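You operate a simulated robot arm through the tools that you are given. There is no shell and no other tool.

You run a simulated two-armed robot. Do the job below in one go: nothing can be reset, and whatever is moved stays where it is left.

TASK
Stop the motor, bleed both sides to nought and switch the main off.
Fine: motor off first; both return levers stay at return, line ends stay in their ports.

Only the result counts: the job must be done as asked and must still hold three seconds after the hand-in. Knocking over, shifting, dropping, spilling or breaking anything else fails it.

THE ROBOT
Two 6-joint arms with two-finger parallel grippers on one trunk that stands fixed in place. Base frame: the origin is at the foot of the trunk, x ahead of it, y to its left, z up. Units: mm, degrees, N and s.
The left shoulder is at [280, 185, 1205], the right one opposite. With the tool pointing down near the work surface each hand reaches from about 200 to 900 mm from the base axis, measured 20 degrees to its own side. Payload 1.57 kg a hand.
Tool frame (each hand has its own): the origin (TCP) lies between the finger pads and is the grasp point; the fingertips stand 30 mm ahead of it; z points along the fingers, y is the line along which they close. Largest opening 80 mm; finger width 17, thickness 12; the body of the gripper, 40 by 82 mm, starts 80 mm behind the TCP.
Orientation is told as [roll, pitch, yaw] about the base's x, y, z axes, in that order, counted from this pose: with the fingers straight down and closing along the base's y, the tool's x points along the base's -x, its y along +y and its z along -z.

THE INTERFACE
- The arms move only by the tool nudge_tool. It takes "left_increments", "right_increments" or both (then of equal length, played together; a hand with none holds still); each is a list of rows, each an object (a shift or turn left out is 0, a gripper value left out holds the last) with "linear": the shift along the tool's x, y, z in mm, a list of three; "rot": the turn, a rotation vector about the tool's x, y, z in rad, a list of three; "jaw": the finger opening in mm, from 0 to 80. In form: [{"linear": [dx, dy, dz], "rot": [ax, ay, az], "jaw": jaw}, ...]. A call has 1 to 20 rows; each row shifts and turns the commanded pose from where the row before left it, along the tool's axes as they then stand. A row lasts 0.2 s, in which the tool goes at most 50 mm and 8.6 degrees; a call with a longer step from one row to the next is refused whole, and so is a gripper value outside its range. A pose out of reach is approached as far as the arm can. The call stops where the force on the tool passes 80 N (or 10 N more than at its start, if that is more) or the arm is blocked; 0.2 s more then pass. The fingers move at their own pace (about 153 mm/s each) and stop on an object; they squeeze with about 25 N. The grip force told is the motor's: it shows also when the fingers shut on nothing. Time passes only in rows, and 0.2 s behind the last, so rows that do not move let the fingers close. It gives the time, the measured TCP pose, the force on the tool (base axes), the opening and the grip force at its end, in the units of the frame above (readings bear some noise), with the torque about the TCP (base axes, N m) and any sound that the robot's microphone picked up.
- Cameras (640 x 400 px; columns grow to the right, rows downward): "scene" is now at [230.9, 20.8, 1613]; the picture's right is [0.18, -0.98, 0.00], its down [-0.82, -0.15, -0.55] and it looks along [0.54, 0.10, -0.84] (base axes); focal length 247 px, centre (320, 200). "left" rides on the left gripper at [72, 7, -122] in its tool frame; the picture's right is [-0.09, 1.00, 0.00], its down [-0.84, -0.08, -0.54] and it looks along [-0.54, -0.05, 0.84] (tool axes); focal length 238 px, centre (320, 200). "right" rides on the right gripper at [72, -7, -122] in its tool frame; the picture's right is [0.09, 1.00, 0.00], its down [-0.84, 0.08, -0.54] and it looks along [-0.54, 0.05, 0.84] (tool axes); focal length 238 px, centre (320, 200). There is no depth. A picture from a camera that has moved, and an enlarged one, comes with that camera's place and axes in the base frame and with its lens. The place of the scene camera against the robot may be out by one fixed shift of up to 25 mm in any direction.
- get_image(camera): a new picture of that camera. No time passes.
- lift_body(by): slides the trunk up (or, below 0, down) by that many mm; the arms and the scene camera ride with it, the base frame stays. It gives what a move gives, with no picture.
- aim_head(pan, tilt): turns the head with the scene camera to pan (to the left, within 86 degrees either way) and tilt (down, from -29 to 69), counted from straight ahead of the robot. It gives what a move gives.
- close_up(camera, box): a new picture of the part [left, top, right, bottom] of that camera's present view, enlarged. No time passes.
- sign_off(): hands the job in; it is judged then, once.

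Places have to be worked out from the pictures, the camera data and where the tool is seen. Open the grippers and draw the arms clear of the work before you hand the job in, unless the task says otherwise.

The tools are called by a JSON object that holds its "api" and its "payload". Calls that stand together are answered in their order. nudge_tool: Moves the arms, as the interface text tells. Its arguments: {"type":"object","properties":{"left_increments":{"type":"array","items":{"type":"object","properties":{"linear":{"type":"array","items":{"type":"number"}},"rot":{"type":"array","items":{"type":"number"}},"jaw":{"type":"number"}}}},"right_increments":{"type":"array","items":{"type":"object","properties":{"linear":{"type":"array","items":{"type":"number"}},"rot":{"type":"array","items":{"type":"number"}},"jaw":{"type":"number"}}}}},"required":[]} The other tools are called the same way: lift_body (by) slides the trunk up or down; aim_head (pan, tilt) turns the head that bears the scene camera; get_image (camera) takes a picture; close_up (camera, box) takes an enlarged picture of a part of a camera's view; sign_off () hands the job in.

At the start:

```text
clock: 0.0
left_tcp_pos: [510.2, 330.4, 1372.2]
left_ee_rot: [-0.1, 0.0, 0.1]
left_ft_force: [0.0, 0.2, -0.1]
left_wrist_torque: [-0.01, -0.04, 0.01]
left_grip_width: 80.1
left_finger_force: 0.1
right_tcp_pos: [571.3, -214.9, 1363.0]
right_ee_rot: [0.1, 0.0, -0.1]
right_ft_force: [0.5, -0.7, -0.5]
right_wrist_torque: [-0.02, 0.02, 0.01]
right_grip_width: 79.9
right_finger_force: 0.1
trunk travel left (down, up): [-900.0, 90.0]
head pan, tilt: [10.7, 57.0]
```

scene: 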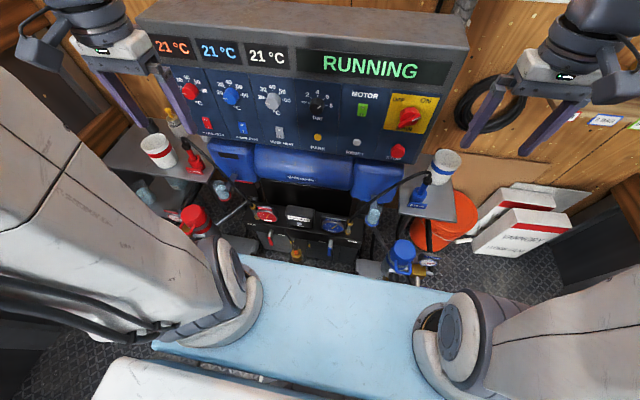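
right: 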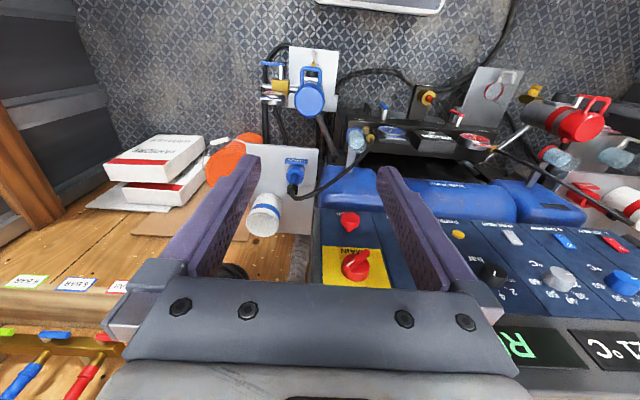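
left: 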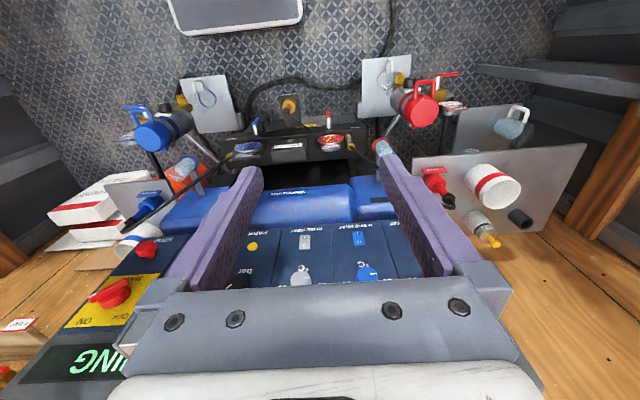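

I'll take a closer look at the machine's panel and the hose/lever parts before moving anything.

{"api": "close_up", "payload": {"camera": "scene", "box": [130, 0, 480, 180]}}

{"api": "close_up", "payload": {"camera": "scene", "box": [130, 130, 480, 300]}}

{"api": "close_up", "payload": {"camera": "right", "box": [230, 30, 540, 240]}}

{"api": "close_up", "payload": {"camera": "left", "box": [100, 40, 560, 300]}}

```text
1.83 times, centred on (305, 90) of scene
camera zoom: at [230.9, 20.8, 1613.0], right [0.18, -0.98, 0.0], down [-0.82, -0.15, -0.55], along [0.54, 0.1, -0.84], focal length 452 px, centre (347, 401)
```

zoom: 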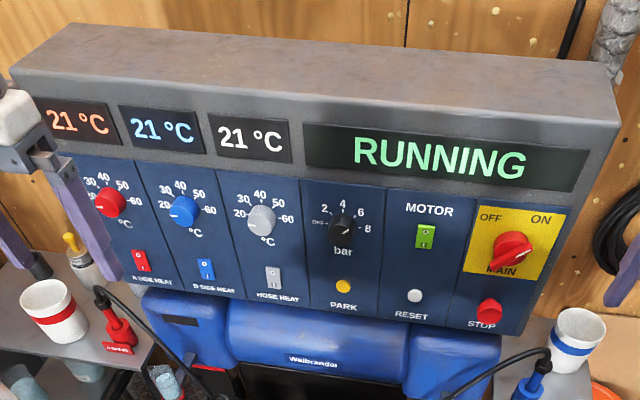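

```text
1.83 times, centred on (305, 215) of scene
camera zoom: at [230.9, 20.8, 1613.0], right [0.18, -0.98, 0.0], down [-0.82, -0.15, -0.55], along [0.54, 0.1, -0.84], focal length 452 px, centre (347, 173)
```

zoom: 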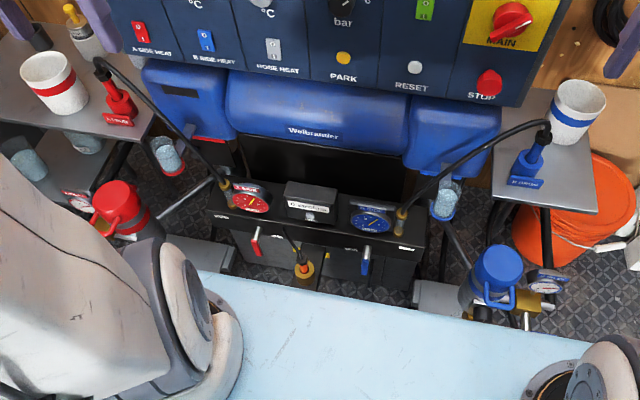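

```text
1.90 times, centred on (385, 135) of right
camera zoom: at [499.2, -220.8, 1486.6], right [-0.09, 1.0, 0.0], down [0.84, 0.08, 0.54], along [0.54, 0.05, -0.84], focal length 454 px, centre (196, 324)
```

zoom: 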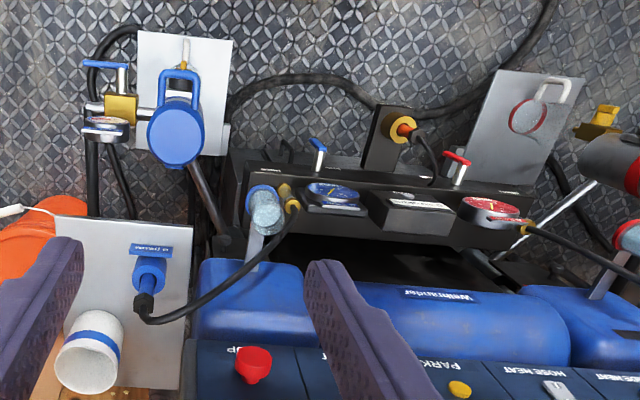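

```text
1.39 times, centred on (330, 170) of left
camera zoom: at [439.7, 338.9, 1492.3], right [0.09, 1.0, 0.0], down [0.84, -0.08, 0.54], along [0.54, -0.05, -0.84], focal length 332 px, centre (306, 242)
```

zoom: 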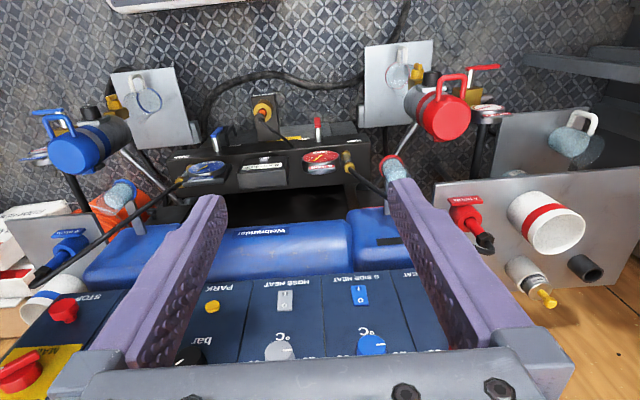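

The reactor console has MOTOR rocker, MAIN rotary, two gauges and levers. I need to read the small labels on the side shelves and manifold, so I zoom further.

{"api": "close_up", "payload": {"camera": "scene", "box": [240, 190, 370, 270]}}

{"api": "close_up", "payload": {"camera": "scene", "box": [130, 100, 260, 260]}}

{"api": "close_up", "payload": {"camera": "scene", "box": [360, 140, 470, 290]}}

{"api": "close_up", "payload": {"camera": "left", "box": [370, 60, 600, 260]}}

{"api": "close_up", "payload": {"camera": "right", "box": [240, 40, 360, 240]}}

{"api": "close_up", "payload": {"camera": "right", "box": [330, 60, 520, 180]}}

```text
4.92 times, centred on (305, 230) of scene
camera zoom: at [230.9, 20.8, 1613.0], right [0.18, -0.98, 0.0], down [-0.82, -0.15, -0.55], along [0.54, 0.1, -0.84], focal length 1216 px, centre (394, 52)
```

zoom: 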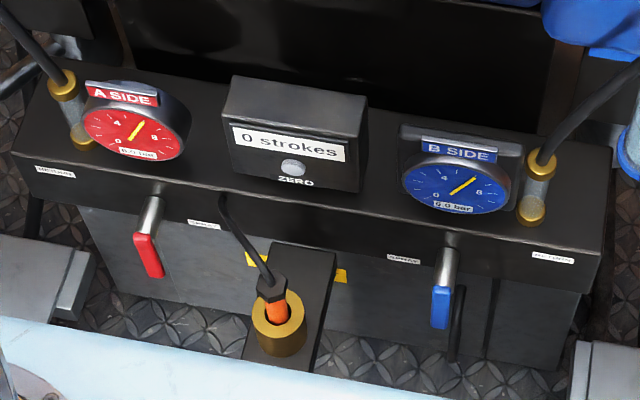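

```text
2.50 times, centred on (195, 180) of scene
camera zoom: at [230.9, 20.8, 1613.0], right [0.18, -0.98, 0.0], down [-0.82, -0.15, -0.55], along [0.54, 0.1, -0.84], focal length 618 px, centre (632, 250)
```

zoom: 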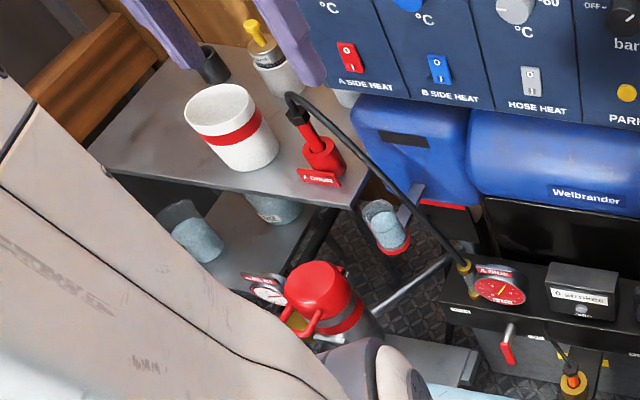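

```text
2.67 times, centred on (415, 215) of scene
camera zoom: at [230.9, 20.8, 1613.0], right [0.18, -0.98, 0.0], down [-0.82, -0.15, -0.55], along [0.54, 0.1, -0.84], focal length 659 px, centre (67, 160)
```

zoom: 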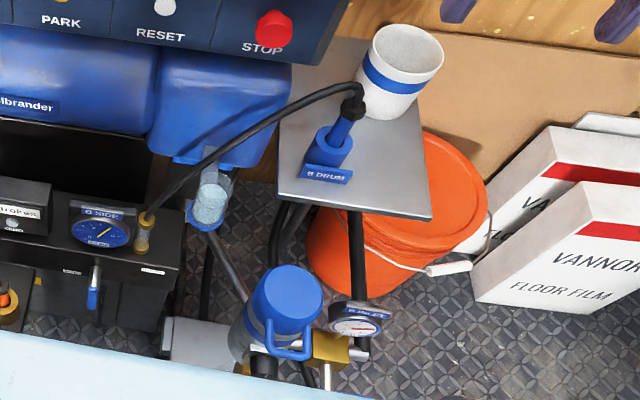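

```text
2.00 times, centred on (485, 160) of left
camera zoom: at [439.7, 338.9, 1492.3], right [0.09, 1.0, 0.0], down [0.84, -0.08, 0.54], along [0.54, -0.05, -0.84], focal length 477 px, centre (-10, 280)
```

zoom: 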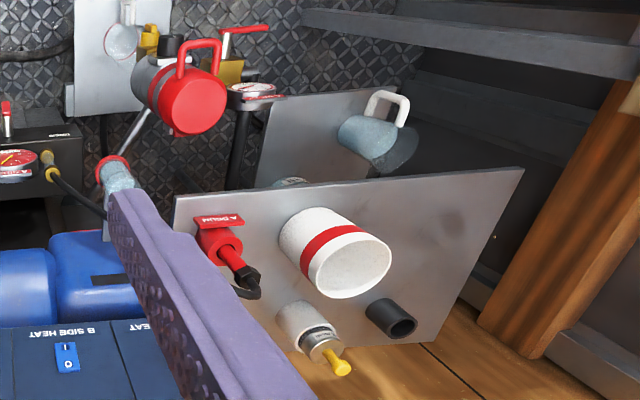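

```text
2.00 times, centred on (300, 140) of right
camera zoom: at [499.2, -220.8, 1486.6], right [-0.09, 1.0, 0.0], down [0.84, 0.08, 0.54], along [0.54, 0.05, -0.84], focal length 477 px, centre (360, 320)
```

zoom: 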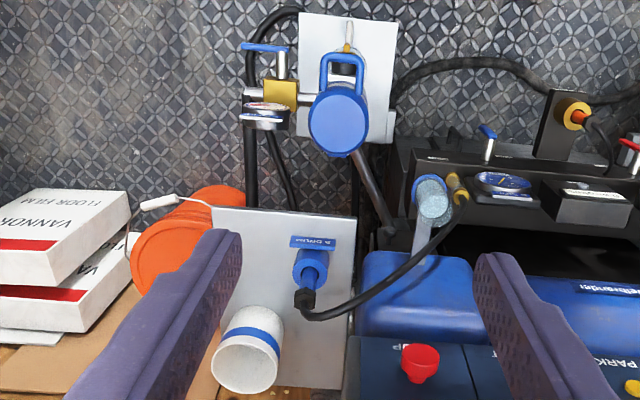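

```text
3.33 times, centred on (425, 120) of right
camera zoom: at [499.2, -220.8, 1486.6], right [-0.09, 1.0, 0.0], down [0.84, 0.08, 0.54], along [0.54, 0.05, -0.84], focal length 794 px, centre (-30, 467)
```

zoom: 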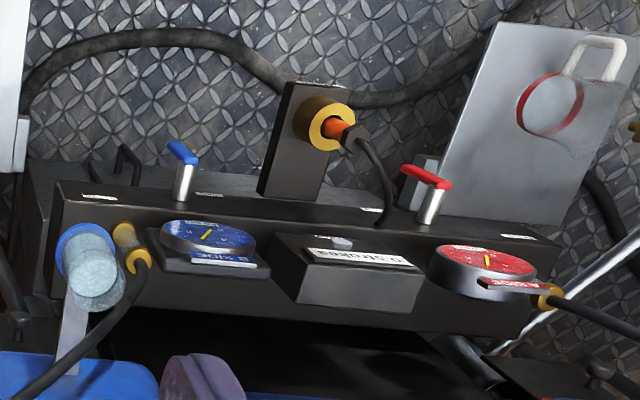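

The levers and gauges need closer reading, so I zoom tightly on each (zooms render sharply).

{"api": "close_up", "payload": {"camera": "scene", "box": [240, 200, 296, 250]}}

{"api": "close_up", "payload": {"camera": "scene", "box": [310, 205, 366, 265]}}

{"api": "close_up", "payload": {"camera": "scene", "box": [340, 85, 445, 165]}}

{"api": "close_up", "payload": {"camera": "scene", "box": [280, 225, 330, 270]}}

```text
8.00 times, centred on (268, 225) of scene
camera zoom: at [230.9, 20.8, 1613.0], right [0.18, -0.98, 0.0], down [-0.82, -0.15, -0.55], along [0.54, 0.1, -0.84], focal length 1976 px, centre (736, 0)
```

zoom: 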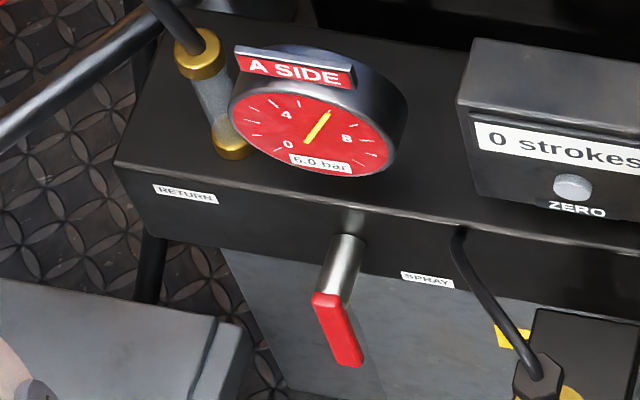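

```text
6.67 times, centred on (338, 235) of scene
camera zoom: at [230.9, 20.8, 1613.0], right [0.18, -0.98, 0.0], down [-0.82, -0.15, -0.55], along [0.54, 0.1, -0.84], focal length 1647 px, centre (200, -33)
```

zoom: 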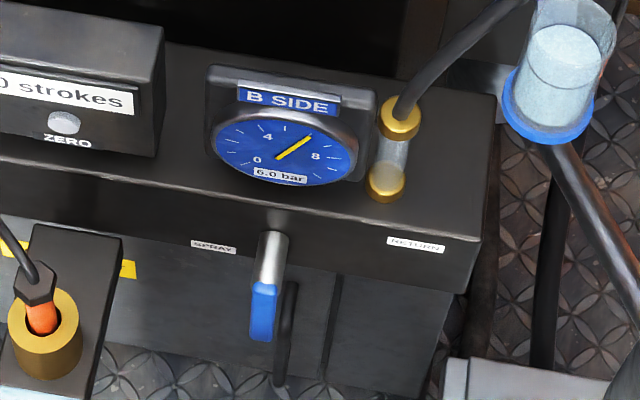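

```text
5.00 times, centred on (392, 125) of scene
camera zoom: at [230.9, 20.8, 1613.0], right [0.18, -0.98, 0.0], down [-0.82, -0.15, -0.55], along [0.54, 0.1, -0.84], focal length 1235 px, centre (-42, 575)
```

zoom: 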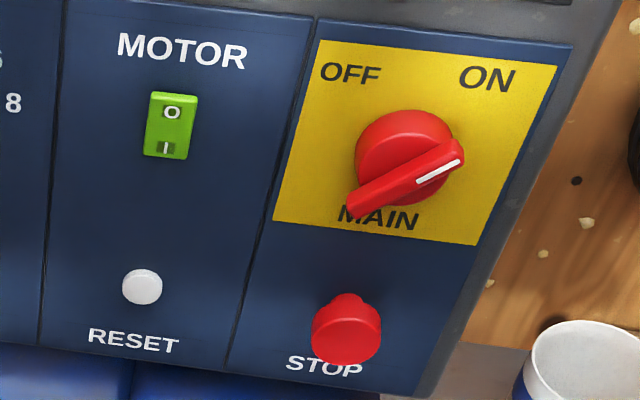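

```text
8.89 times, centred on (305, 248) of scene
camera zoom: at [230.9, 20.8, 1613.0], right [0.18, -0.98, 0.0], down [-0.82, -0.15, -0.55], along [0.54, 0.1, -0.84], focal length 2196 px, centre (453, -222)
```

zoom: 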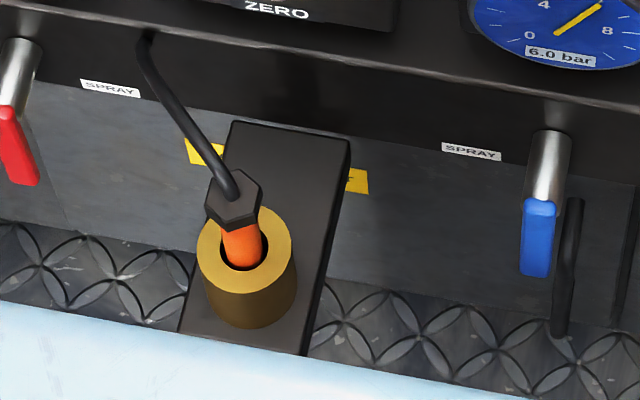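

Both levers hang straight down (between RETURN and SPRAY), gauges read 6.0 bar, MOTOR rocker is lit at "I", and MAIN points to ON. Triangulating, MAIN is near [822,-127,1189], MOTOR near [830,0,1195]. I start by swinging the right tool from pointing down to pointing forward (pitch −), staying in place.

{"api": "nudge_tool", "payload": {"right_increments": [{"rot": [0, -0.14, 0]}, {"rot": [0, -0.14, 0]}, {"rot": [0, -0.14, 0]}, {"rot": [0, -0.14, 0]}, {"rot": [0, -0.14, 0]}]}}

```text
clock: 1.2
left_tcp_pos: [511.1, 331.4, 1370.9]
left_ee_rot: [0.0, 0.1, 0.1]
left_ft_force: [-0.3, 0.1, -0.1]
left_wrist_torque: [-0.02, 0.0, -0.03]
left_grip_width: 80.4
left_finger_force: 0.2
right_tcp_pos: [627.6, -224.4, 1346.9]
right_ee_rot: [-0.1, -40.2, -0.2]
right_ft_force: [0.8, -0.4, -0.2]
right_wrist_torque: [0.01, -0.01, 0.02]
right_grip_width: 80.0
right_finger_force: 0.0
right hand out of reach, approached as far as the arm can: row 3, 4, 5
trunk travel left (down, up): [-900.0, 90.0]
head pan, tilt: [10.7, 57.0]
```

The arm is too folded there; I move the right hand forward and down to give it room.

{"api": "nudge_tool", "payload": {"right_increments": [{"linear": [11, 0, 40]}, {"linear": [11, 0, 40]}, {"linear": [11, 0, 40]}, {"linear": [11, 0, 40]}]}}

{"api": "get_image", "payload": {"camera": "right"}}

{"api": "get_image", "payload": {"camera": "scene"}}

```text
clock: 2.2
left_tcp_pos: [509.9, 331.4, 1370.9]
left_ee_rot: [0.0, 0.0, 0.0]
left_ft_force: [0.2, 0.6, -0.4]
left_wrist_torque: [-0.03, -0.05, 0.04]
left_grip_width: 80.0
left_finger_force: 0.1
right_tcp_pos: [692.5, -211.7, 1192.5]
right_ee_rot: [-5.1, -38.7, 13.3]
right_ft_force: [0.7, -1.4, 0.9]
right_wrist_torque: [0.16, 0.12, 0.12]
right_grip_width: 80.4
right_finger_force: 0.2
trunk travel left (down, up): [-900.0, 90.0]
head pan, tilt: [10.7, 57.0]
```

```text
taken
camera right: at [563.1, -238.2, 1243.8], right [-0.25, 0.96, -0.13], down [0.28, 0.2, 0.94], along [0.93, 0.19, -0.32], focal length 238 px, centre (320, 200)
```

right: 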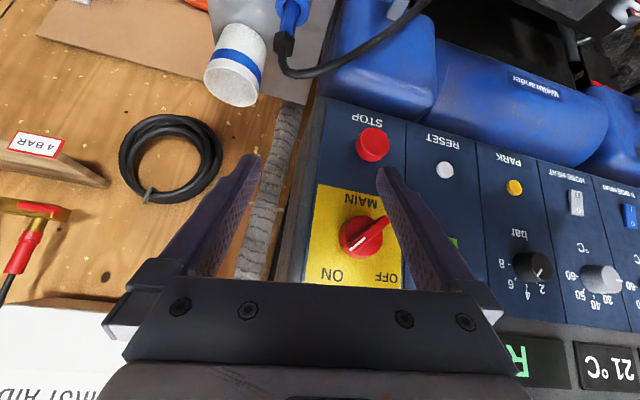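

```text
taken
camera scene: at [230.9, 20.7, 1613.0], right [0.18, -0.98, 0.0], down [-0.82, -0.15, -0.55], along [0.54, 0.1, -0.84], focal length 247 px, centre (320, 200)
```

scene: 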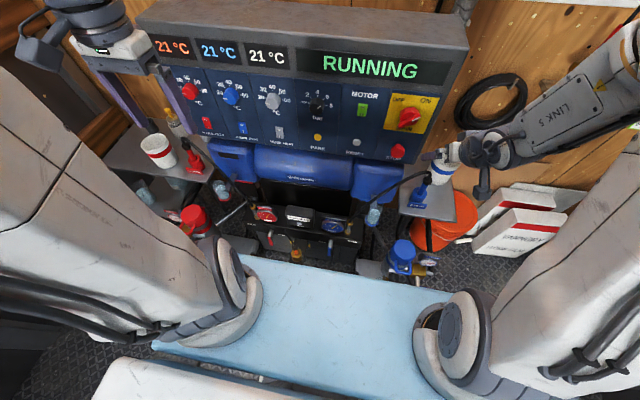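

The reading shows the wrist still catching up, so I hold for a moment to see the settled pose.

{"api": "nudge_tool", "payload": {"right_increments": [{"linear": [0, 0, 0]}, {"linear": [0, 0, 0]}]}}

```text
clock: 2.8
left_tcp_pos: [511.4, 332.3, 1369.9]
left_ee_rot: [0.0, 0.0, 0.0]
left_ft_force: [-0.2, 0.6, 0.0]
left_wrist_torque: [0.01, 0.01, 0.02]
left_grip_width: 80.1
left_finger_force: 0.1
right_tcp_pos: [695.4, -224.6, 1194.9]
right_ee_rot: [0.0, -40.2, -0.1]
right_ft_force: [-1.4, 0.1, 0.3]
right_wrist_torque: [0.02, -0.03, -0.01]
right_grip_width: 79.8
right_finger_force: 0.0
trunk travel left (down, up): [-900.0, 90.0]
head pan, tilt: [10.7, 57.0]
```

Settled at [695,-225,1195], pitch −40. I now rotate the remaining 50° so the fingers point straight ahead at the panel.

{"api": "nudge_tool", "payload": {"right_increments": [{"rot": [0, -0.145, 0]}, {"rot": [0, -0.145, 0]}, {"rot": [0, -0.145, 0]}, {"rot": [0, -0.145, 0]}, {"rot": [0, -0.145, 0]}, {"rot": [0, -0.144, 0]}, {"linear": [0, 0, 0]}, {"linear": [0, 0, 0]}]}}

{"api": "get_image", "payload": {"camera": "right"}}

{"api": "get_image", "payload": {"camera": "scene"}}

```text
clock: 4.6
left_tcp_pos: [509.9, 332.1, 1369.7]
left_ee_rot: [0.0, 0.0, 0.0]
left_ft_force: [-0.1, 0.4, 0.3]
left_wrist_torque: [0.0, 0.0, 0.02]
left_grip_width: 79.8
left_finger_force: 0.0
right_tcp_pos: [743.5, -250.8, 1306.0]
right_ee_rot: [75.0, -85.0, -74.9]
right_ft_force: [0.3, -0.1, 0.8]
right_wrist_torque: [0.01, 0.0, 0.0]
right_grip_width: 80.3
right_finger_force: 0.0
right hand out of reach, approached as far as the arm can: row 1, 2, 3, 4, 5, 6
trunk travel left (down, up): [-900.0, 90.0]
head pan, tilt: [10.7, 57.0]
```

```text
taken
camera right: at [621.3, -252.3, 1238.7], right [0.0, 1.0, -0.01], down [-0.52, 0.01, 0.85], along [0.85, 0.01, 0.52], focal length 238 px, centre (320, 200)
```

right: 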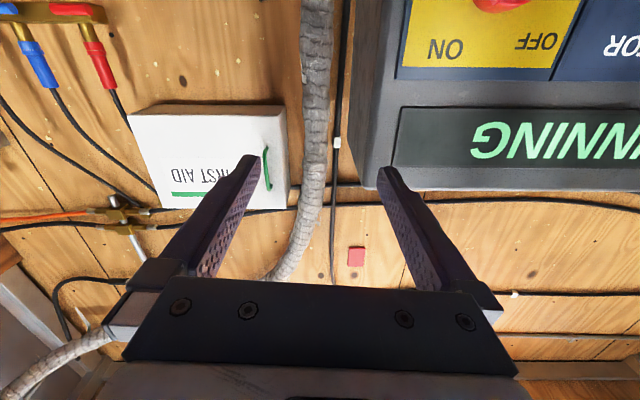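

```text
taken
camera scene: at [230.7, 20.9, 1613.0], right [0.18, -0.98, 0.0], down [-0.82, -0.15, -0.55], along [0.54, 0.1, -0.84], focal length 247 px, centre (320, 200)
```

scene: 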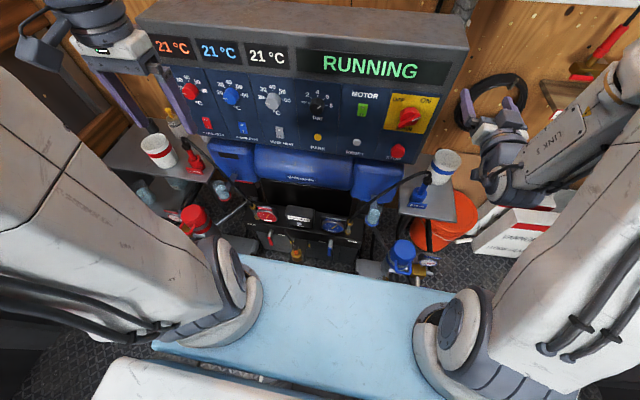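

Horizontal at this height is too close to the shoulder for the arm, so it got pushed up to z≈1306. Lowering the trunk 200 mm gives the elbow room (hands will clear the side shelves, which lie near z≈900), so I do that.

{"api": "lift_body", "payload": {"by": -200}}

{"api": "get_image", "payload": {"camera": "scene"}}

{"api": "get_image", "payload": {"camera": "right"}}

{"api": "get_image", "payload": {"camera": "left"}}

```text
clock: 6.8
left_tcp_pos: [511.3, 331.0, 1171.3]
left_ee_rot: [0.0, 0.0, 0.0]
left_ft_force: [0.5, 0.8, 0.1]
left_wrist_torque: [0.02, 0.02, 0.0]
left_grip_width: 79.6
left_finger_force: 0.1
right_tcp_pos: [743.6, -251.3, 1105.0]
right_ee_rot: [74.5, -85.0, -74.4]
right_ft_force: [-0.3, 0.1, -0.2]
right_wrist_torque: [-0.02, -0.04, 0.03]
right_grip_width: 80.0
right_finger_force: 0.1
trunk travel left (down, up): [-700.0, 290.0]
head pan, tilt: [10.7, 57.0]
```

```text
taken
camera scene: at [230.9, 20.8, 1413.0], right [0.18, -0.98, 0.0], down [-0.82, -0.15, -0.55], along [0.54, 0.1, -0.84], focal length 247 px, centre (320, 200)
```

scene: 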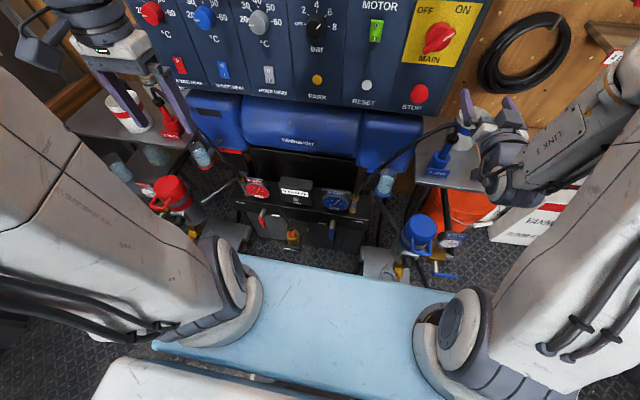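

```text
taken
camera right: at [621.4, -252.3, 1038.6], right [0.0, 1.0, -0.01], down [-0.52, 0.01, 0.85], along [0.85, 0.01, 0.52], focal length 238 px, centre (320, 200)
```

right: 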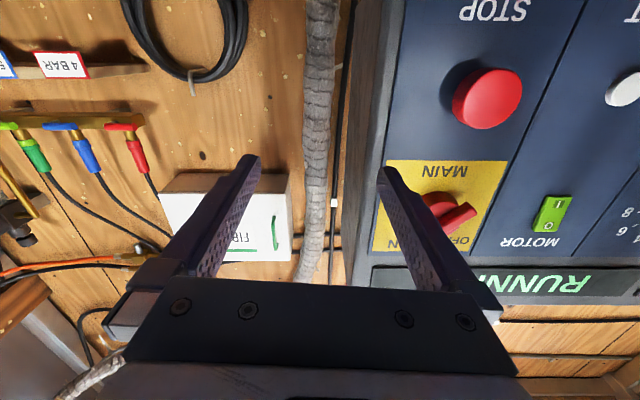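

```text
taken
camera left: at [439.6, 338.9, 1292.3], right [0.09, 1.0, 0.0], down [0.84, -0.08, 0.54], along [0.54, -0.05, -0.84], focal length 238 px, centre (320, 200)
```

left: 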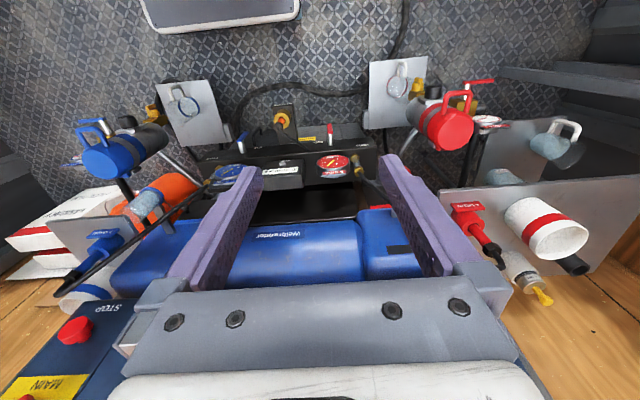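

Now the shoulders sit at z≈1005 and the view is better. I tilt the head up a little to look squarely at the panel and measure its yaw.

{"api": "aim_head", "payload": {"pan": 0, "tilt": 35}}

{"api": "get_image", "payload": {"camera": "scene"}}

{"api": "close_up", "payload": {"camera": "scene", "box": [150, 60, 470, 260]}}

```text
clock: 7.6
left_tcp_pos: [510.2, 332.2, 1170.3]
left_ee_rot: [0.1, 0.0, 0.0]
left_ft_force: [-0.1, 1.0, 0.8]
left_wrist_torque: [0.02, -0.03, -0.02]
left_grip_width: 80.1
left_finger_force: 0.0
right_tcp_pos: [743.8, -250.2, 1105.4]
right_ee_rot: [74.4, -85.0, -74.3]
right_ft_force: [0.1, -1.1, 0.3]
right_wrist_torque: [-0.02, 0.03, 0.0]
right_grip_width: 79.9
right_finger_force: 0.0
trunk travel left (down, up): [-700.0, 290.0]
head pan, tilt: [0.0, 35.0]
```

```text
taken
camera scene: at [250.1, 7.9, 1443.6], right [0.0, -1.0, 0.0], down [-0.57, 0.0, -0.82], along [0.82, 0.0, -0.57], focal length 247 px, centre (320, 200)
```

scene: 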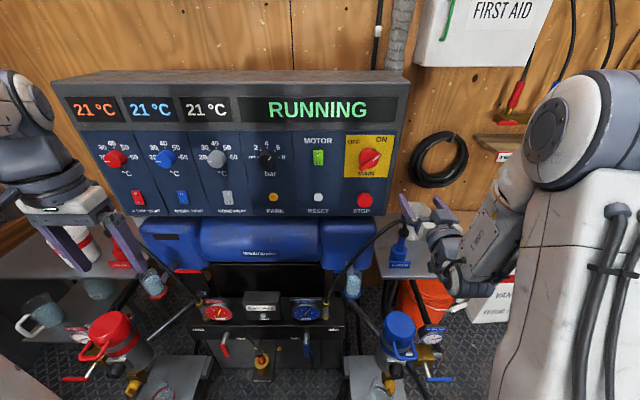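

```text
2.00 times, centred on (310, 160) of scene
camera zoom: at [250.1, 7.9, 1443.6], right [0.0, -1.0, 0.0], down [-0.57, 0.0, -0.82], along [0.82, 0.0, -0.57], focal length 494 px, centre (340, 280)
```

zoom: 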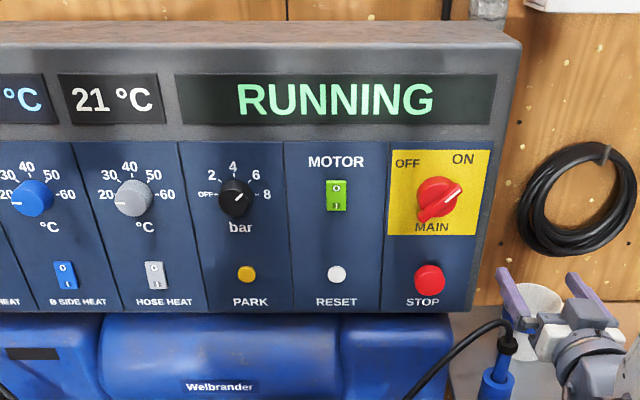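

The panel is square to the robot (normal −x) and near vertical; MOTOR rocker centre ≈[832,4,1187], "O" half on top. I straighten the small roll error, close the right jaw, and slide the hand across in front of the rocker with the fingertips ~55 mm short of the panel.

{"api": "nudge_tool", "payload": {"right_increments": [{"rot": [0, -0.023, -0.084], "jaw": 0}, {"linear": [-14, 30, -3]}, {"linear": [-17, 45, -3]}, {"linear": [-17, 45, -3]}, {"linear": [-17, 45, 0]}, {"linear": [-17, 45, 0]}, {"linear": [-13, 44, 0]}, {"linear": [0, 0, 0]}, {"linear": [0, 0, 0]}]}}

{"api": "get_image", "payload": {"camera": "right"}}

{"api": "close_up", "payload": {"camera": "scene", "box": [230, 80, 470, 230]}}

```text
clock: 9.6
left_tcp_pos: [511.0, 331.9, 1170.7]
left_ee_rot: [0.0, 0.0, 0.0]
left_ft_force: [0.5, -0.2, 0.2]
left_wrist_torque: [0.01, -0.01, 0.01]
left_grip_width: 80.2
left_finger_force: 0.0
right_tcp_pos: [721.4, -228.5, 1213.1]
right_ee_rot: [73.2, -85.1, -72.3]
right_ft_force: [0.4, 0.1, 0.2]
right_wrist_torque: [0.02, 0.03, -0.03]
right_grip_width: 0.0
right_finger_force: 21.3
right hand out of reach, approached as far as the arm can: row 1, 2, 3, 4, 5, 6, 7
trunk travel left (down, up): [-700.0, 290.0]
head pan, tilt: [0.0, 35.0]
```

```text
taken
camera right: at [598.2, -230.6, 1145.3], right [-0.02, 1.0, -0.01], down [-0.52, 0.0, 0.85], along [0.85, 0.02, 0.52], focal length 238 px, centre (320, 200)
```

right: 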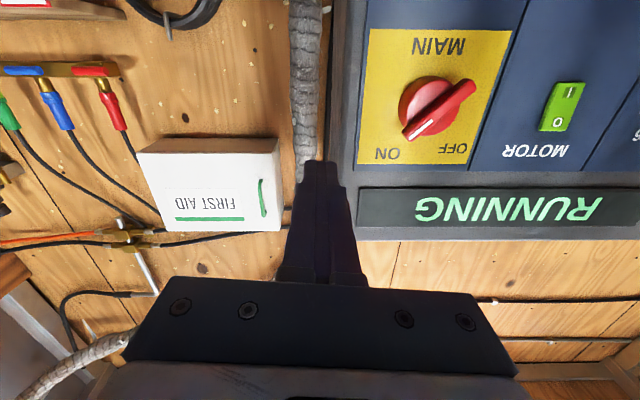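

```text
2.67 times, centred on (350, 155) of scene
camera zoom: at [250.1, 7.9, 1443.7], right [0.0, -1.0, 0.0], down [-0.57, 0.0, -0.82], along [0.82, 0.0, -0.57], focal length 659 px, centre (240, 320)
```

zoom: 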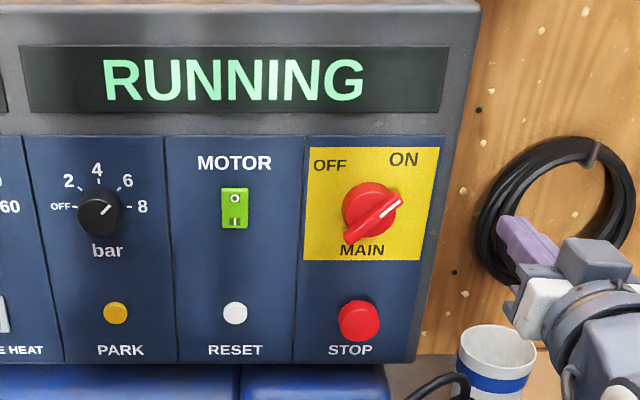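

The hand refused to travel in +y: it seems stuck at a joint limit in the fully horizontal pose. I back the pitch off to about −45° first and see if it then moves freely.

{"api": "nudge_tool", "payload": {"right_increments": [{"rot": [0, 0.145, 0]}, {"rot": [0, 0.145, 0]}, {"rot": [0, 0.145, 0]}, {"rot": [0, 0.145, 0]}, {"rot": [0, 0.145, 0]}, {"linear": [0, 0, 0]}, {"linear": [0, 0, 0]}]}}

```text
clock: 11.2
left_tcp_pos: [510.0, 331.8, 1169.9]
left_ee_rot: [0.1, -0.1, 0.0]
left_ft_force: [0.4, 0.4, 0.2]
left_wrist_torque: [-0.01, 0.05, 0.01]
left_grip_width: 79.9
left_finger_force: 0.0
right_tcp_pos: [721.5, -228.0, 1212.4]
right_ee_rot: [7.0, -46.8, -5.0]
right_ft_force: [0.1, -0.6, -0.6]
right_wrist_torque: [0.02, -0.01, -0.02]
right_grip_width: 0.0
right_finger_force: 21.1
trunk travel left (down, up): [-700.0, 290.0]
head pan, tilt: [0.0, 35.0]
```

Reachable again at pitch −47. I remove the residual roll/yaw and move across in +y toward the MOTOR column with the hand pitched.

{"api": "nudge_tool", "payload": {"right_increments": [{"rot": [0.0585, 0, -0.0597]}, {"linear": [0, 40, 0]}, {"linear": [0, 40, 0]}, {"linear": [0, 40, 0]}, {"linear": [0, 40, 0]}, {"linear": [0, 40, 0]}, {"linear": [0, 32, 0]}, {"linear": [0, 0, 0]}, {"linear": [0, 0, 0]}]}}

{"api": "get_image", "payload": {"camera": "right"}}

{"api": "get_image", "payload": {"camera": "scene"}}

```text
clock: 13.2
left_tcp_pos: [510.9, 332.1, 1171.2]
left_ee_rot: [0.0, -0.1, 0.0]
left_ft_force: [0.1, 0.1, -0.5]
left_wrist_torque: [0.0, -0.02, 0.03]
left_grip_width: 79.8
left_finger_force: 0.0
right_tcp_pos: [721.0, 5.5, 1210.9]
right_ee_rot: [0.1, -47.1, 0.0]
right_ft_force: [0.2, 0.6, -1.1]
right_wrist_torque: [-0.02, 0.0, 0.02]
right_grip_width: 0.2
right_finger_force: 21.9
trunk travel left (down, up): [-700.0, 290.0]
head pan, tilt: [0.0, 35.0]
```

```text
taken
camera right: at [584.2, -2.1, 1243.9], right [-0.06, 1.0, -0.07], down [0.17, 0.08, 0.98], along [0.98, 0.05, -0.18], focal length 238 px, centre (320, 200)
```

right: 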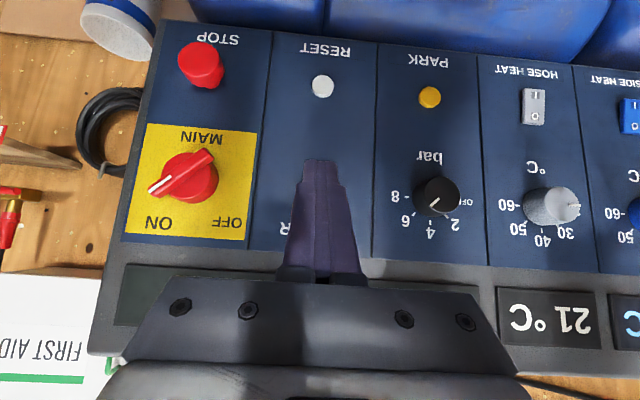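

```text
taken
camera scene: at [250.2, 7.9, 1443.6], right [0.0, -1.0, 0.0], down [-0.57, 0.0, -0.82], along [0.82, 0.0, -0.57], focal length 247 px, centre (320, 200)
```

scene: 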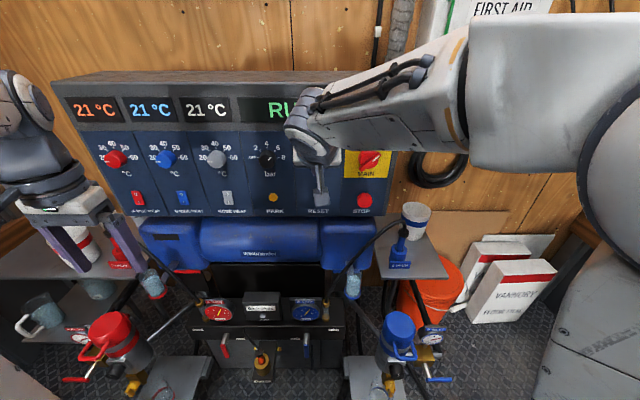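

Now at [721,5.5,1211]. I try pitching further up here in small steps and watch whether it stays reachable.

{"api": "nudge_tool", "payload": {"right_increments": [{"rot": [0, -0.145, 0]}, {"rot": [0, -0.145, 0]}, {"linear": [0, 0, 0]}, {"linear": [0, 0, 0]}]}}

```text
clock: 14.2
left_tcp_pos: [510.2, 332.5, 1170.1]
left_ee_rot: [0.0, 0.0, 0.0]
left_ft_force: [-0.5, 0.9, 0.0]
left_wrist_torque: [-0.03, 0.02, 0.01]
left_grip_width: 80.1
left_finger_force: 0.2
right_tcp_pos: [721.2, 3.9, 1212.6]
right_ee_rot: [0.2, -63.6, 0.0]
right_ft_force: [-0.6, -1.2, -0.2]
right_wrist_torque: [-0.03, -0.02, -0.02]
right_grip_width: 0.0
right_finger_force: 21.4
trunk travel left (down, up): [-700.0, 290.0]
head pan, tilt: [0.0, 35.0]
```

Good, −63.6° holds. Continue to about −80°.

{"api": "nudge_tool", "payload": {"right_increments": [{"rot": [0, -0.145, 0]}, {"rot": [0, -0.145, 0]}, {"linear": [0, 0, 0]}, {"linear": [0, 0, 0]}]}}

{"api": "get_image", "payload": {"camera": "right"}}

{"api": "get_image", "payload": {"camera": "scene"}}

```text
clock: 15.2
left_tcp_pos: [511.3, 331.8, 1171.9]
left_ee_rot: [0.0, 0.0, 0.0]
left_ft_force: [-1.2, 0.4, -0.3]
left_wrist_torque: [-0.02, -0.03, 0.02]
left_grip_width: 80.0
left_finger_force: 0.1
right_tcp_pos: [721.1, 3.5, 1211.8]
right_ee_rot: [-0.1, -80.4, 0.0]
right_ft_force: [-0.8, 1.0, 0.2]
right_wrist_torque: [0.0, 0.02, -0.02]
right_grip_width: 0.0
right_finger_force: 21.0
trunk travel left (down, up): [-700.0, 290.0]
head pan, tilt: [0.0, 35.0]
```

```text
taken
camera right: at [590.2, -2.9, 1162.9], right [-0.02, 1.0, -0.09], down [-0.39, 0.08, 0.92], along [0.92, 0.05, 0.39], focal length 238 px, centre (320, 200)
```

right: 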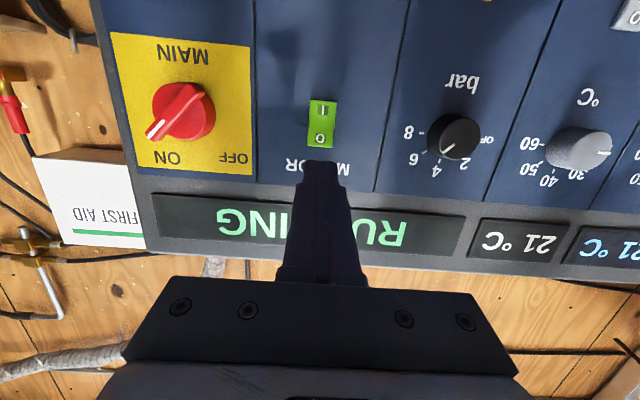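

```text
taken
camera scene: at [250.2, 7.9, 1443.6], right [0.0, -1.0, 0.0], down [-0.57, 0.0, -0.82], along [0.82, 0.0, -0.57], focal length 247 px, centre (320, 200)
```

scene: 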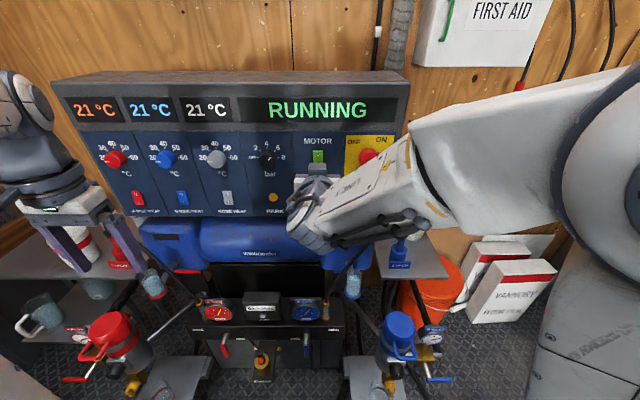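

The rocker sits at [832,4,1186], with its "O" (off) half centred near z≈1199. I approach with the closed fingertips aimed at that upper half, stopping ~20 mm short.

{"api": "nudge_tool", "payload": {"right_increments": [{"linear": [-7, 0, 30]}, {"linear": [0, 0, 25]}, {"linear": [0, 0, 5]}, {"linear": [0, 0, 0]}]}}

{"api": "get_image", "payload": {"camera": "right"}}

{"api": "close_up", "payload": {"camera": "scene", "box": [270, 120, 370, 220]}}

```text
clock: 16.2
left_tcp_pos: [510.1, 331.7, 1171.5]
left_ee_rot: [0.0, -0.1, 0.0]
left_ft_force: [-0.3, 0.1, -0.3]
left_wrist_torque: [-0.01, 0.0, 0.01]
left_grip_width: 80.1
left_finger_force: 0.1
right_tcp_pos: [782.0, 5.2, 1209.3]
right_ee_rot: [0.2, -80.4, -0.1]
right_ft_force: [0.0, 0.6, -0.4]
right_wrist_torque: [-0.02, 0.0, 0.03]
right_grip_width: 0.0
right_finger_force: 20.8
trunk travel left (down, up): [-700.0, 290.0]
head pan, tilt: [0.0, 35.0]
```

```text
taken
camera right: at [650.5, -2.4, 1159.7], right [-0.01, 1.0, -0.09], down [-0.39, 0.08, 0.92], along [0.92, 0.05, 0.39], focal length 238 px, centre (320, 200)
```

right: 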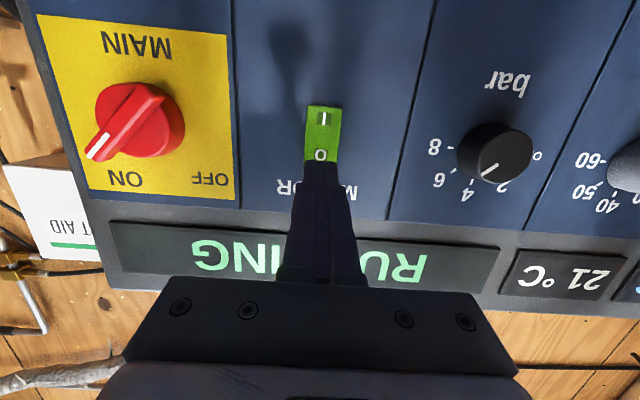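

```text
4.00 times, centred on (320, 170) of scene
camera zoom: at [250.2, 7.9, 1443.6], right [0.0, -1.0, 0.0], down [-0.57, 0.0, -0.82], along [0.82, 0.0, -0.57], focal length 988 px, centre (320, 320)
```

zoom: 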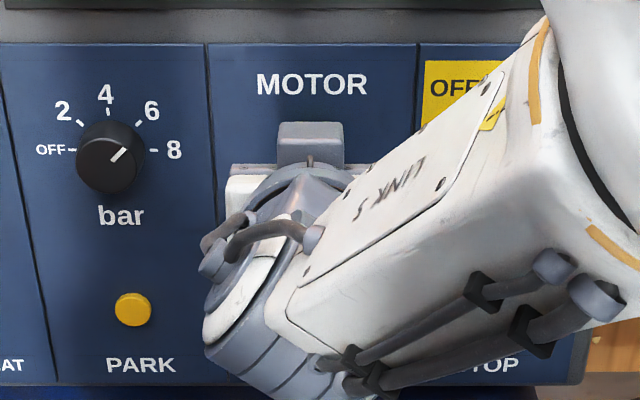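

Fingertips are at about [812,5,1204], right over the "O" half and ~20 mm short. I press in gently in small steps.

{"api": "nudge_tool", "payload": {"right_increments": [{"linear": [0, 0, 4]}, {"linear": [0, 0, 4]}, {"linear": [0, 0, 3]}, {"linear": [0, 0, 2]}]}}

{"api": "get_image", "payload": {"camera": "right"}}

```text
clock: 17.2
left_tcp_pos: [512.1, 333.4, 1171.3]
left_ee_rot: [0.0, 0.0, 0.1]
left_ft_force: [-0.7, -0.2, 1.0]
left_wrist_torque: [0.03, -0.03, 0.0]
left_grip_width: 80.0
left_finger_force: 0.0
right_tcp_pos: [794.6, 3.9, 1206.4]
right_ee_rot: [0.1, -80.3, -0.2]
right_ft_force: [0.3, 0.0, 0.5]
right_wrist_torque: [0.01, 0.02, 0.0]
right_grip_width: 0.0
right_finger_force: 21.3
trunk travel left (down, up): [-700.0, 290.0]
head pan, tilt: [0.0, 35.0]
```

```text
taken
camera right: at [663.4, -2.6, 1157.9], right [-0.02, 1.0, -0.09], down [-0.39, 0.08, 0.92], along [0.92, 0.05, 0.39], focal length 238 px, centre (320, 200)
```

right: 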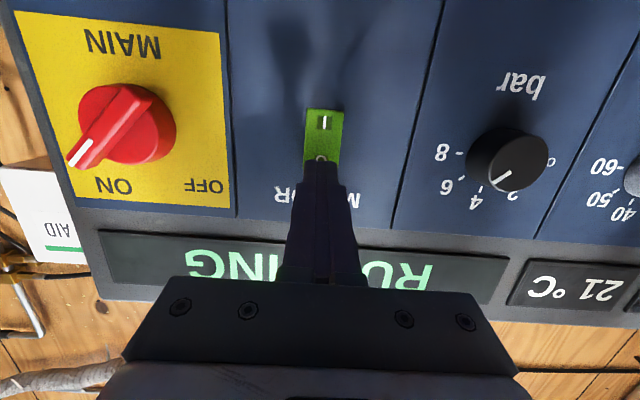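

No contact yet (tip x≈824). I continue in 2 mm steps.

{"api": "nudge_tool", "payload": {"right_increments": [{"linear": [0, 0, 2]}, {"linear": [0, 0, 2]}, {"linear": [0, 0, 2]}]}}

```text
clock: 18.0
left_tcp_pos: [510.4, 331.2, 1169.7]
left_ee_rot: [-0.1, 0.0, 0.0]
left_ft_force: [0.0, 0.4, 0.4]
left_wrist_torque: [-0.01, -0.02, -0.01]
left_grip_width: 80.1
left_finger_force: 0.1
right_tcp_pos: [800.8, 4.8, 1205.8]
right_ee_rot: [0.0, -80.4, -0.2]
right_ft_force: [-1.2, -0.2, 1.9]
right_wrist_torque: [0.0, -0.02, 0.02]
right_grip_width: 0.0
right_finger_force: 20.5
trunk travel left (down, up): [-700.0, 290.0]
head pan, tilt: [0.0, 35.0]
```

A first hint of contact (about 1–2 N). I keep pressing in small steps.

{"api": "nudge_tool", "payload": {"right_increments": [{"linear": [0, 0, 2]}, {"linear": [0, 0, 2]}]}}

{"api": "get_image", "payload": {"camera": "right"}}

{"api": "close_up", "payload": {"camera": "scene", "box": [230, 80, 410, 220]}}

```text
clock: 18.6
left_tcp_pos: [510.5, 332.6, 1170.2]
left_ee_rot: [0.0, -0.1, 0.0]
left_ft_force: [0.5, -0.4, 0.1]
left_wrist_torque: [-0.01, 0.02, 0.02]
left_grip_width: 80.0
left_finger_force: 0.0
right_tcp_pos: [805.5, 4.7, 1206.4]
right_ee_rot: [0.1, -80.3, -0.2]
right_ft_force: [-0.4, 0.1, 0.7]
right_wrist_torque: [0.03, 0.01, -0.03]
right_grip_width: 0.0
right_finger_force: 21.4
trunk travel left (down, up): [-700.0, 290.0]
head pan, tilt: [0.0, 35.0]
```

```text
taken
camera right: at [673.1, -2.7, 1156.3], right [-0.02, 1.0, -0.09], down [-0.39, 0.08, 0.92], along [0.92, 0.05, 0.39], focal length 238 px, centre (320, 200)
```

right: 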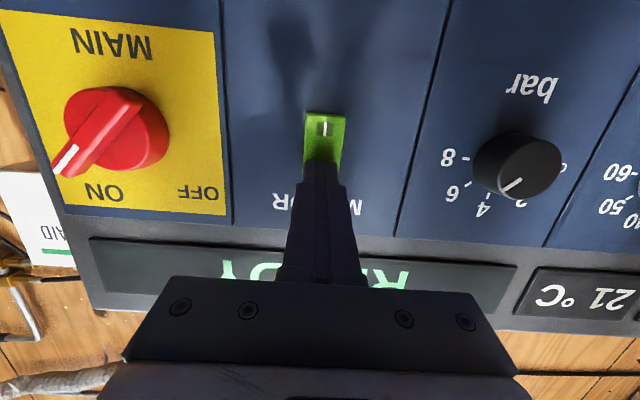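

```text
2.86 times, centred on (320, 150) of scene
camera zoom: at [250.1, 7.9, 1443.6], right [0.0, -1.0, 0.0], down [-0.57, 0.0, -0.82], along [0.82, 0.0, -0.57], focal length 706 px, centre (320, 343)
```

zoom: 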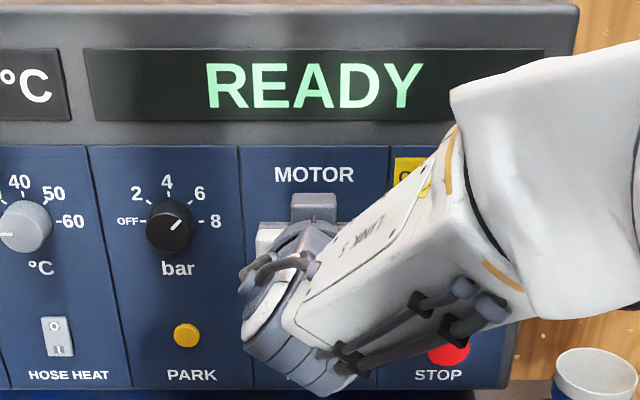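

The display changed from RUNNING to READY: the motor is off. I retract the right hand straight back and look at the levers and gauges.

{"api": "nudge_tool", "payload": {"right_increments": [{"linear": [0, 0, -20]}, {"linear": [0, 0, -40]}, {"linear": [0, 0, -20]}, {"linear": [0, 0, 0]}]}}

{"api": "close_up", "payload": {"camera": "scene", "box": [180, 280, 360, 390]}}

{"api": "close_up", "payload": {"camera": "scene", "box": [230, 80, 410, 220]}}

```text
clock: 19.6
left_tcp_pos: [510.6, 333.0, 1170.8]
left_ee_rot: [0.0, -0.1, 0.0]
left_ft_force: [-0.2, -0.3, 0.2]
left_wrist_torque: [0.03, -0.01, 0.01]
left_grip_width: 79.7
left_finger_force: 0.1
right_tcp_pos: [725.2, 3.8, 1216.7]
right_ee_rot: [0.0, -80.4, 0.0]
right_ft_force: [0.2, -0.2, 0.1]
right_wrist_torque: [0.01, 0.01, 0.02]
right_grip_width: 0.0
right_finger_force: 21.0
trunk travel left (down, up): [-700.0, 290.0]
head pan, tilt: [0.0, 35.0]
```

```text
3.56 times, centred on (270, 335) of scene
camera zoom: at [250.0, 7.9, 1443.7], right [0.0, -1.0, 0.0], down [-0.57, 0.0, -0.82], along [0.82, 0.0, -0.57], focal length 878 px, centre (498, -280)
```

zoom: 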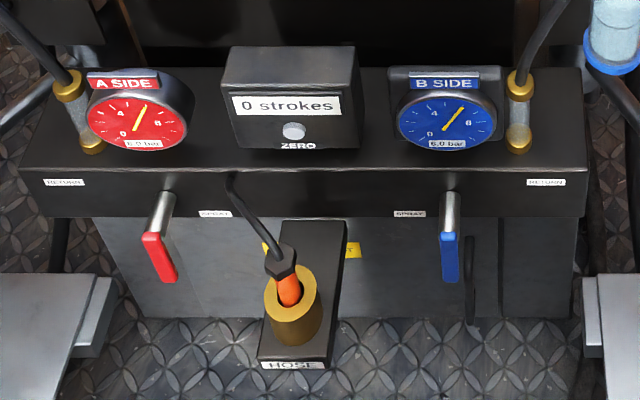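

```text
2.86 times, centred on (320, 150) of scene
camera zoom: at [250.0, 7.9, 1443.7], right [0.0, -1.0, 0.0], down [-0.57, 0.0, -0.82], along [0.82, 0.0, -0.57], focal length 706 px, centre (320, 343)
```

zoom: 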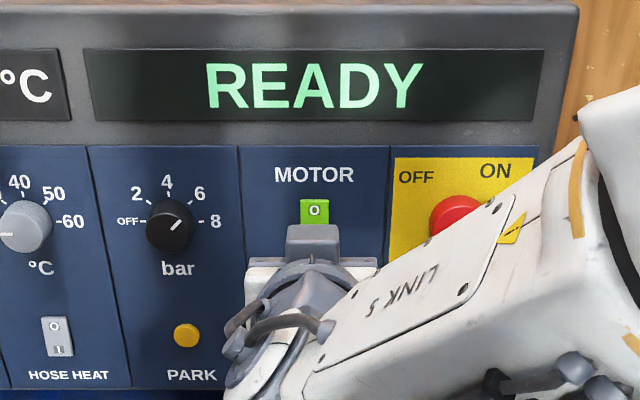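

READY is shown with the rocker's O pressed. Both levers hang straight down; RETURN labels lie horizontally outward, SPRAY labels are inward. Gauges still show ~6 bar, so I must turn each lever outward to RETURN. I zoom with the left wrist camera on the levers for position.

{"api": "close_up", "payload": {"camera": "left", "box": [200, 80, 400, 200]}}

{"api": "close_up", "payload": {"camera": "scene", "box": [190, 300, 260, 380]}}

{"api": "close_up", "payload": {"camera": "scene", "box": [280, 300, 360, 380]}}

```text
3.20 times, centred on (300, 140) of left
camera zoom: at [439.6, 338.9, 1292.3], right [0.09, 1.0, 0.0], down [0.84, -0.08, 0.54], along [0.54, -0.05, -0.84], focal length 763 px, centre (384, 392)
```

zoom: 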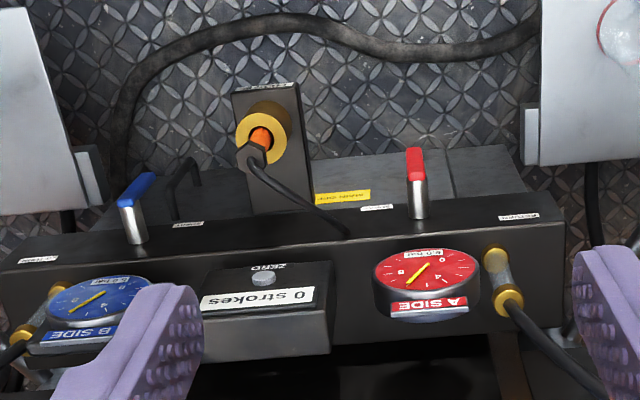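

```text
5.00 times, centred on (225, 340) of scene
camera zoom: at [250.0, 7.9, 1443.7], right [0.0, -1.0, 0.0], down [-0.57, 0.0, -0.82], along [0.82, 0.0, -0.57], focal length 1235 px, centre (795, -500)
```

zoom: 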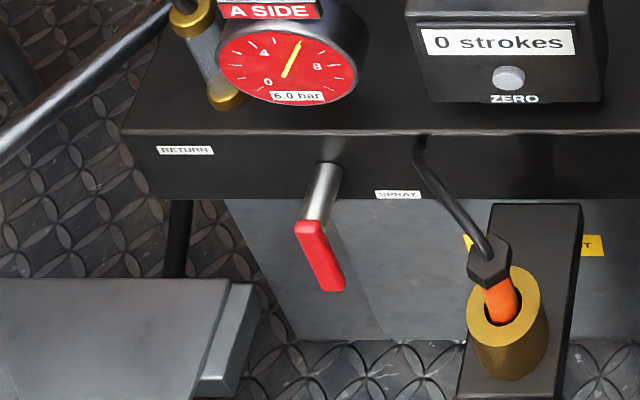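

```text
5.00 times, centred on (320, 340) of scene
camera zoom: at [250.0, 7.9, 1443.7], right [0.0, -1.0, 0.0], down [-0.57, 0.0, -0.82], along [0.82, 0.0, -0.57], focal length 1235 px, centre (320, -500)
```

zoom: 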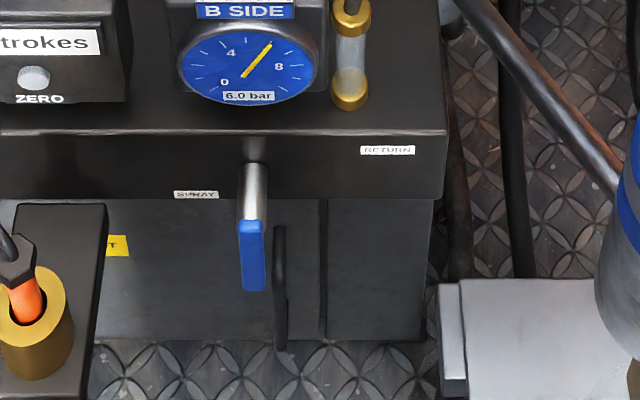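

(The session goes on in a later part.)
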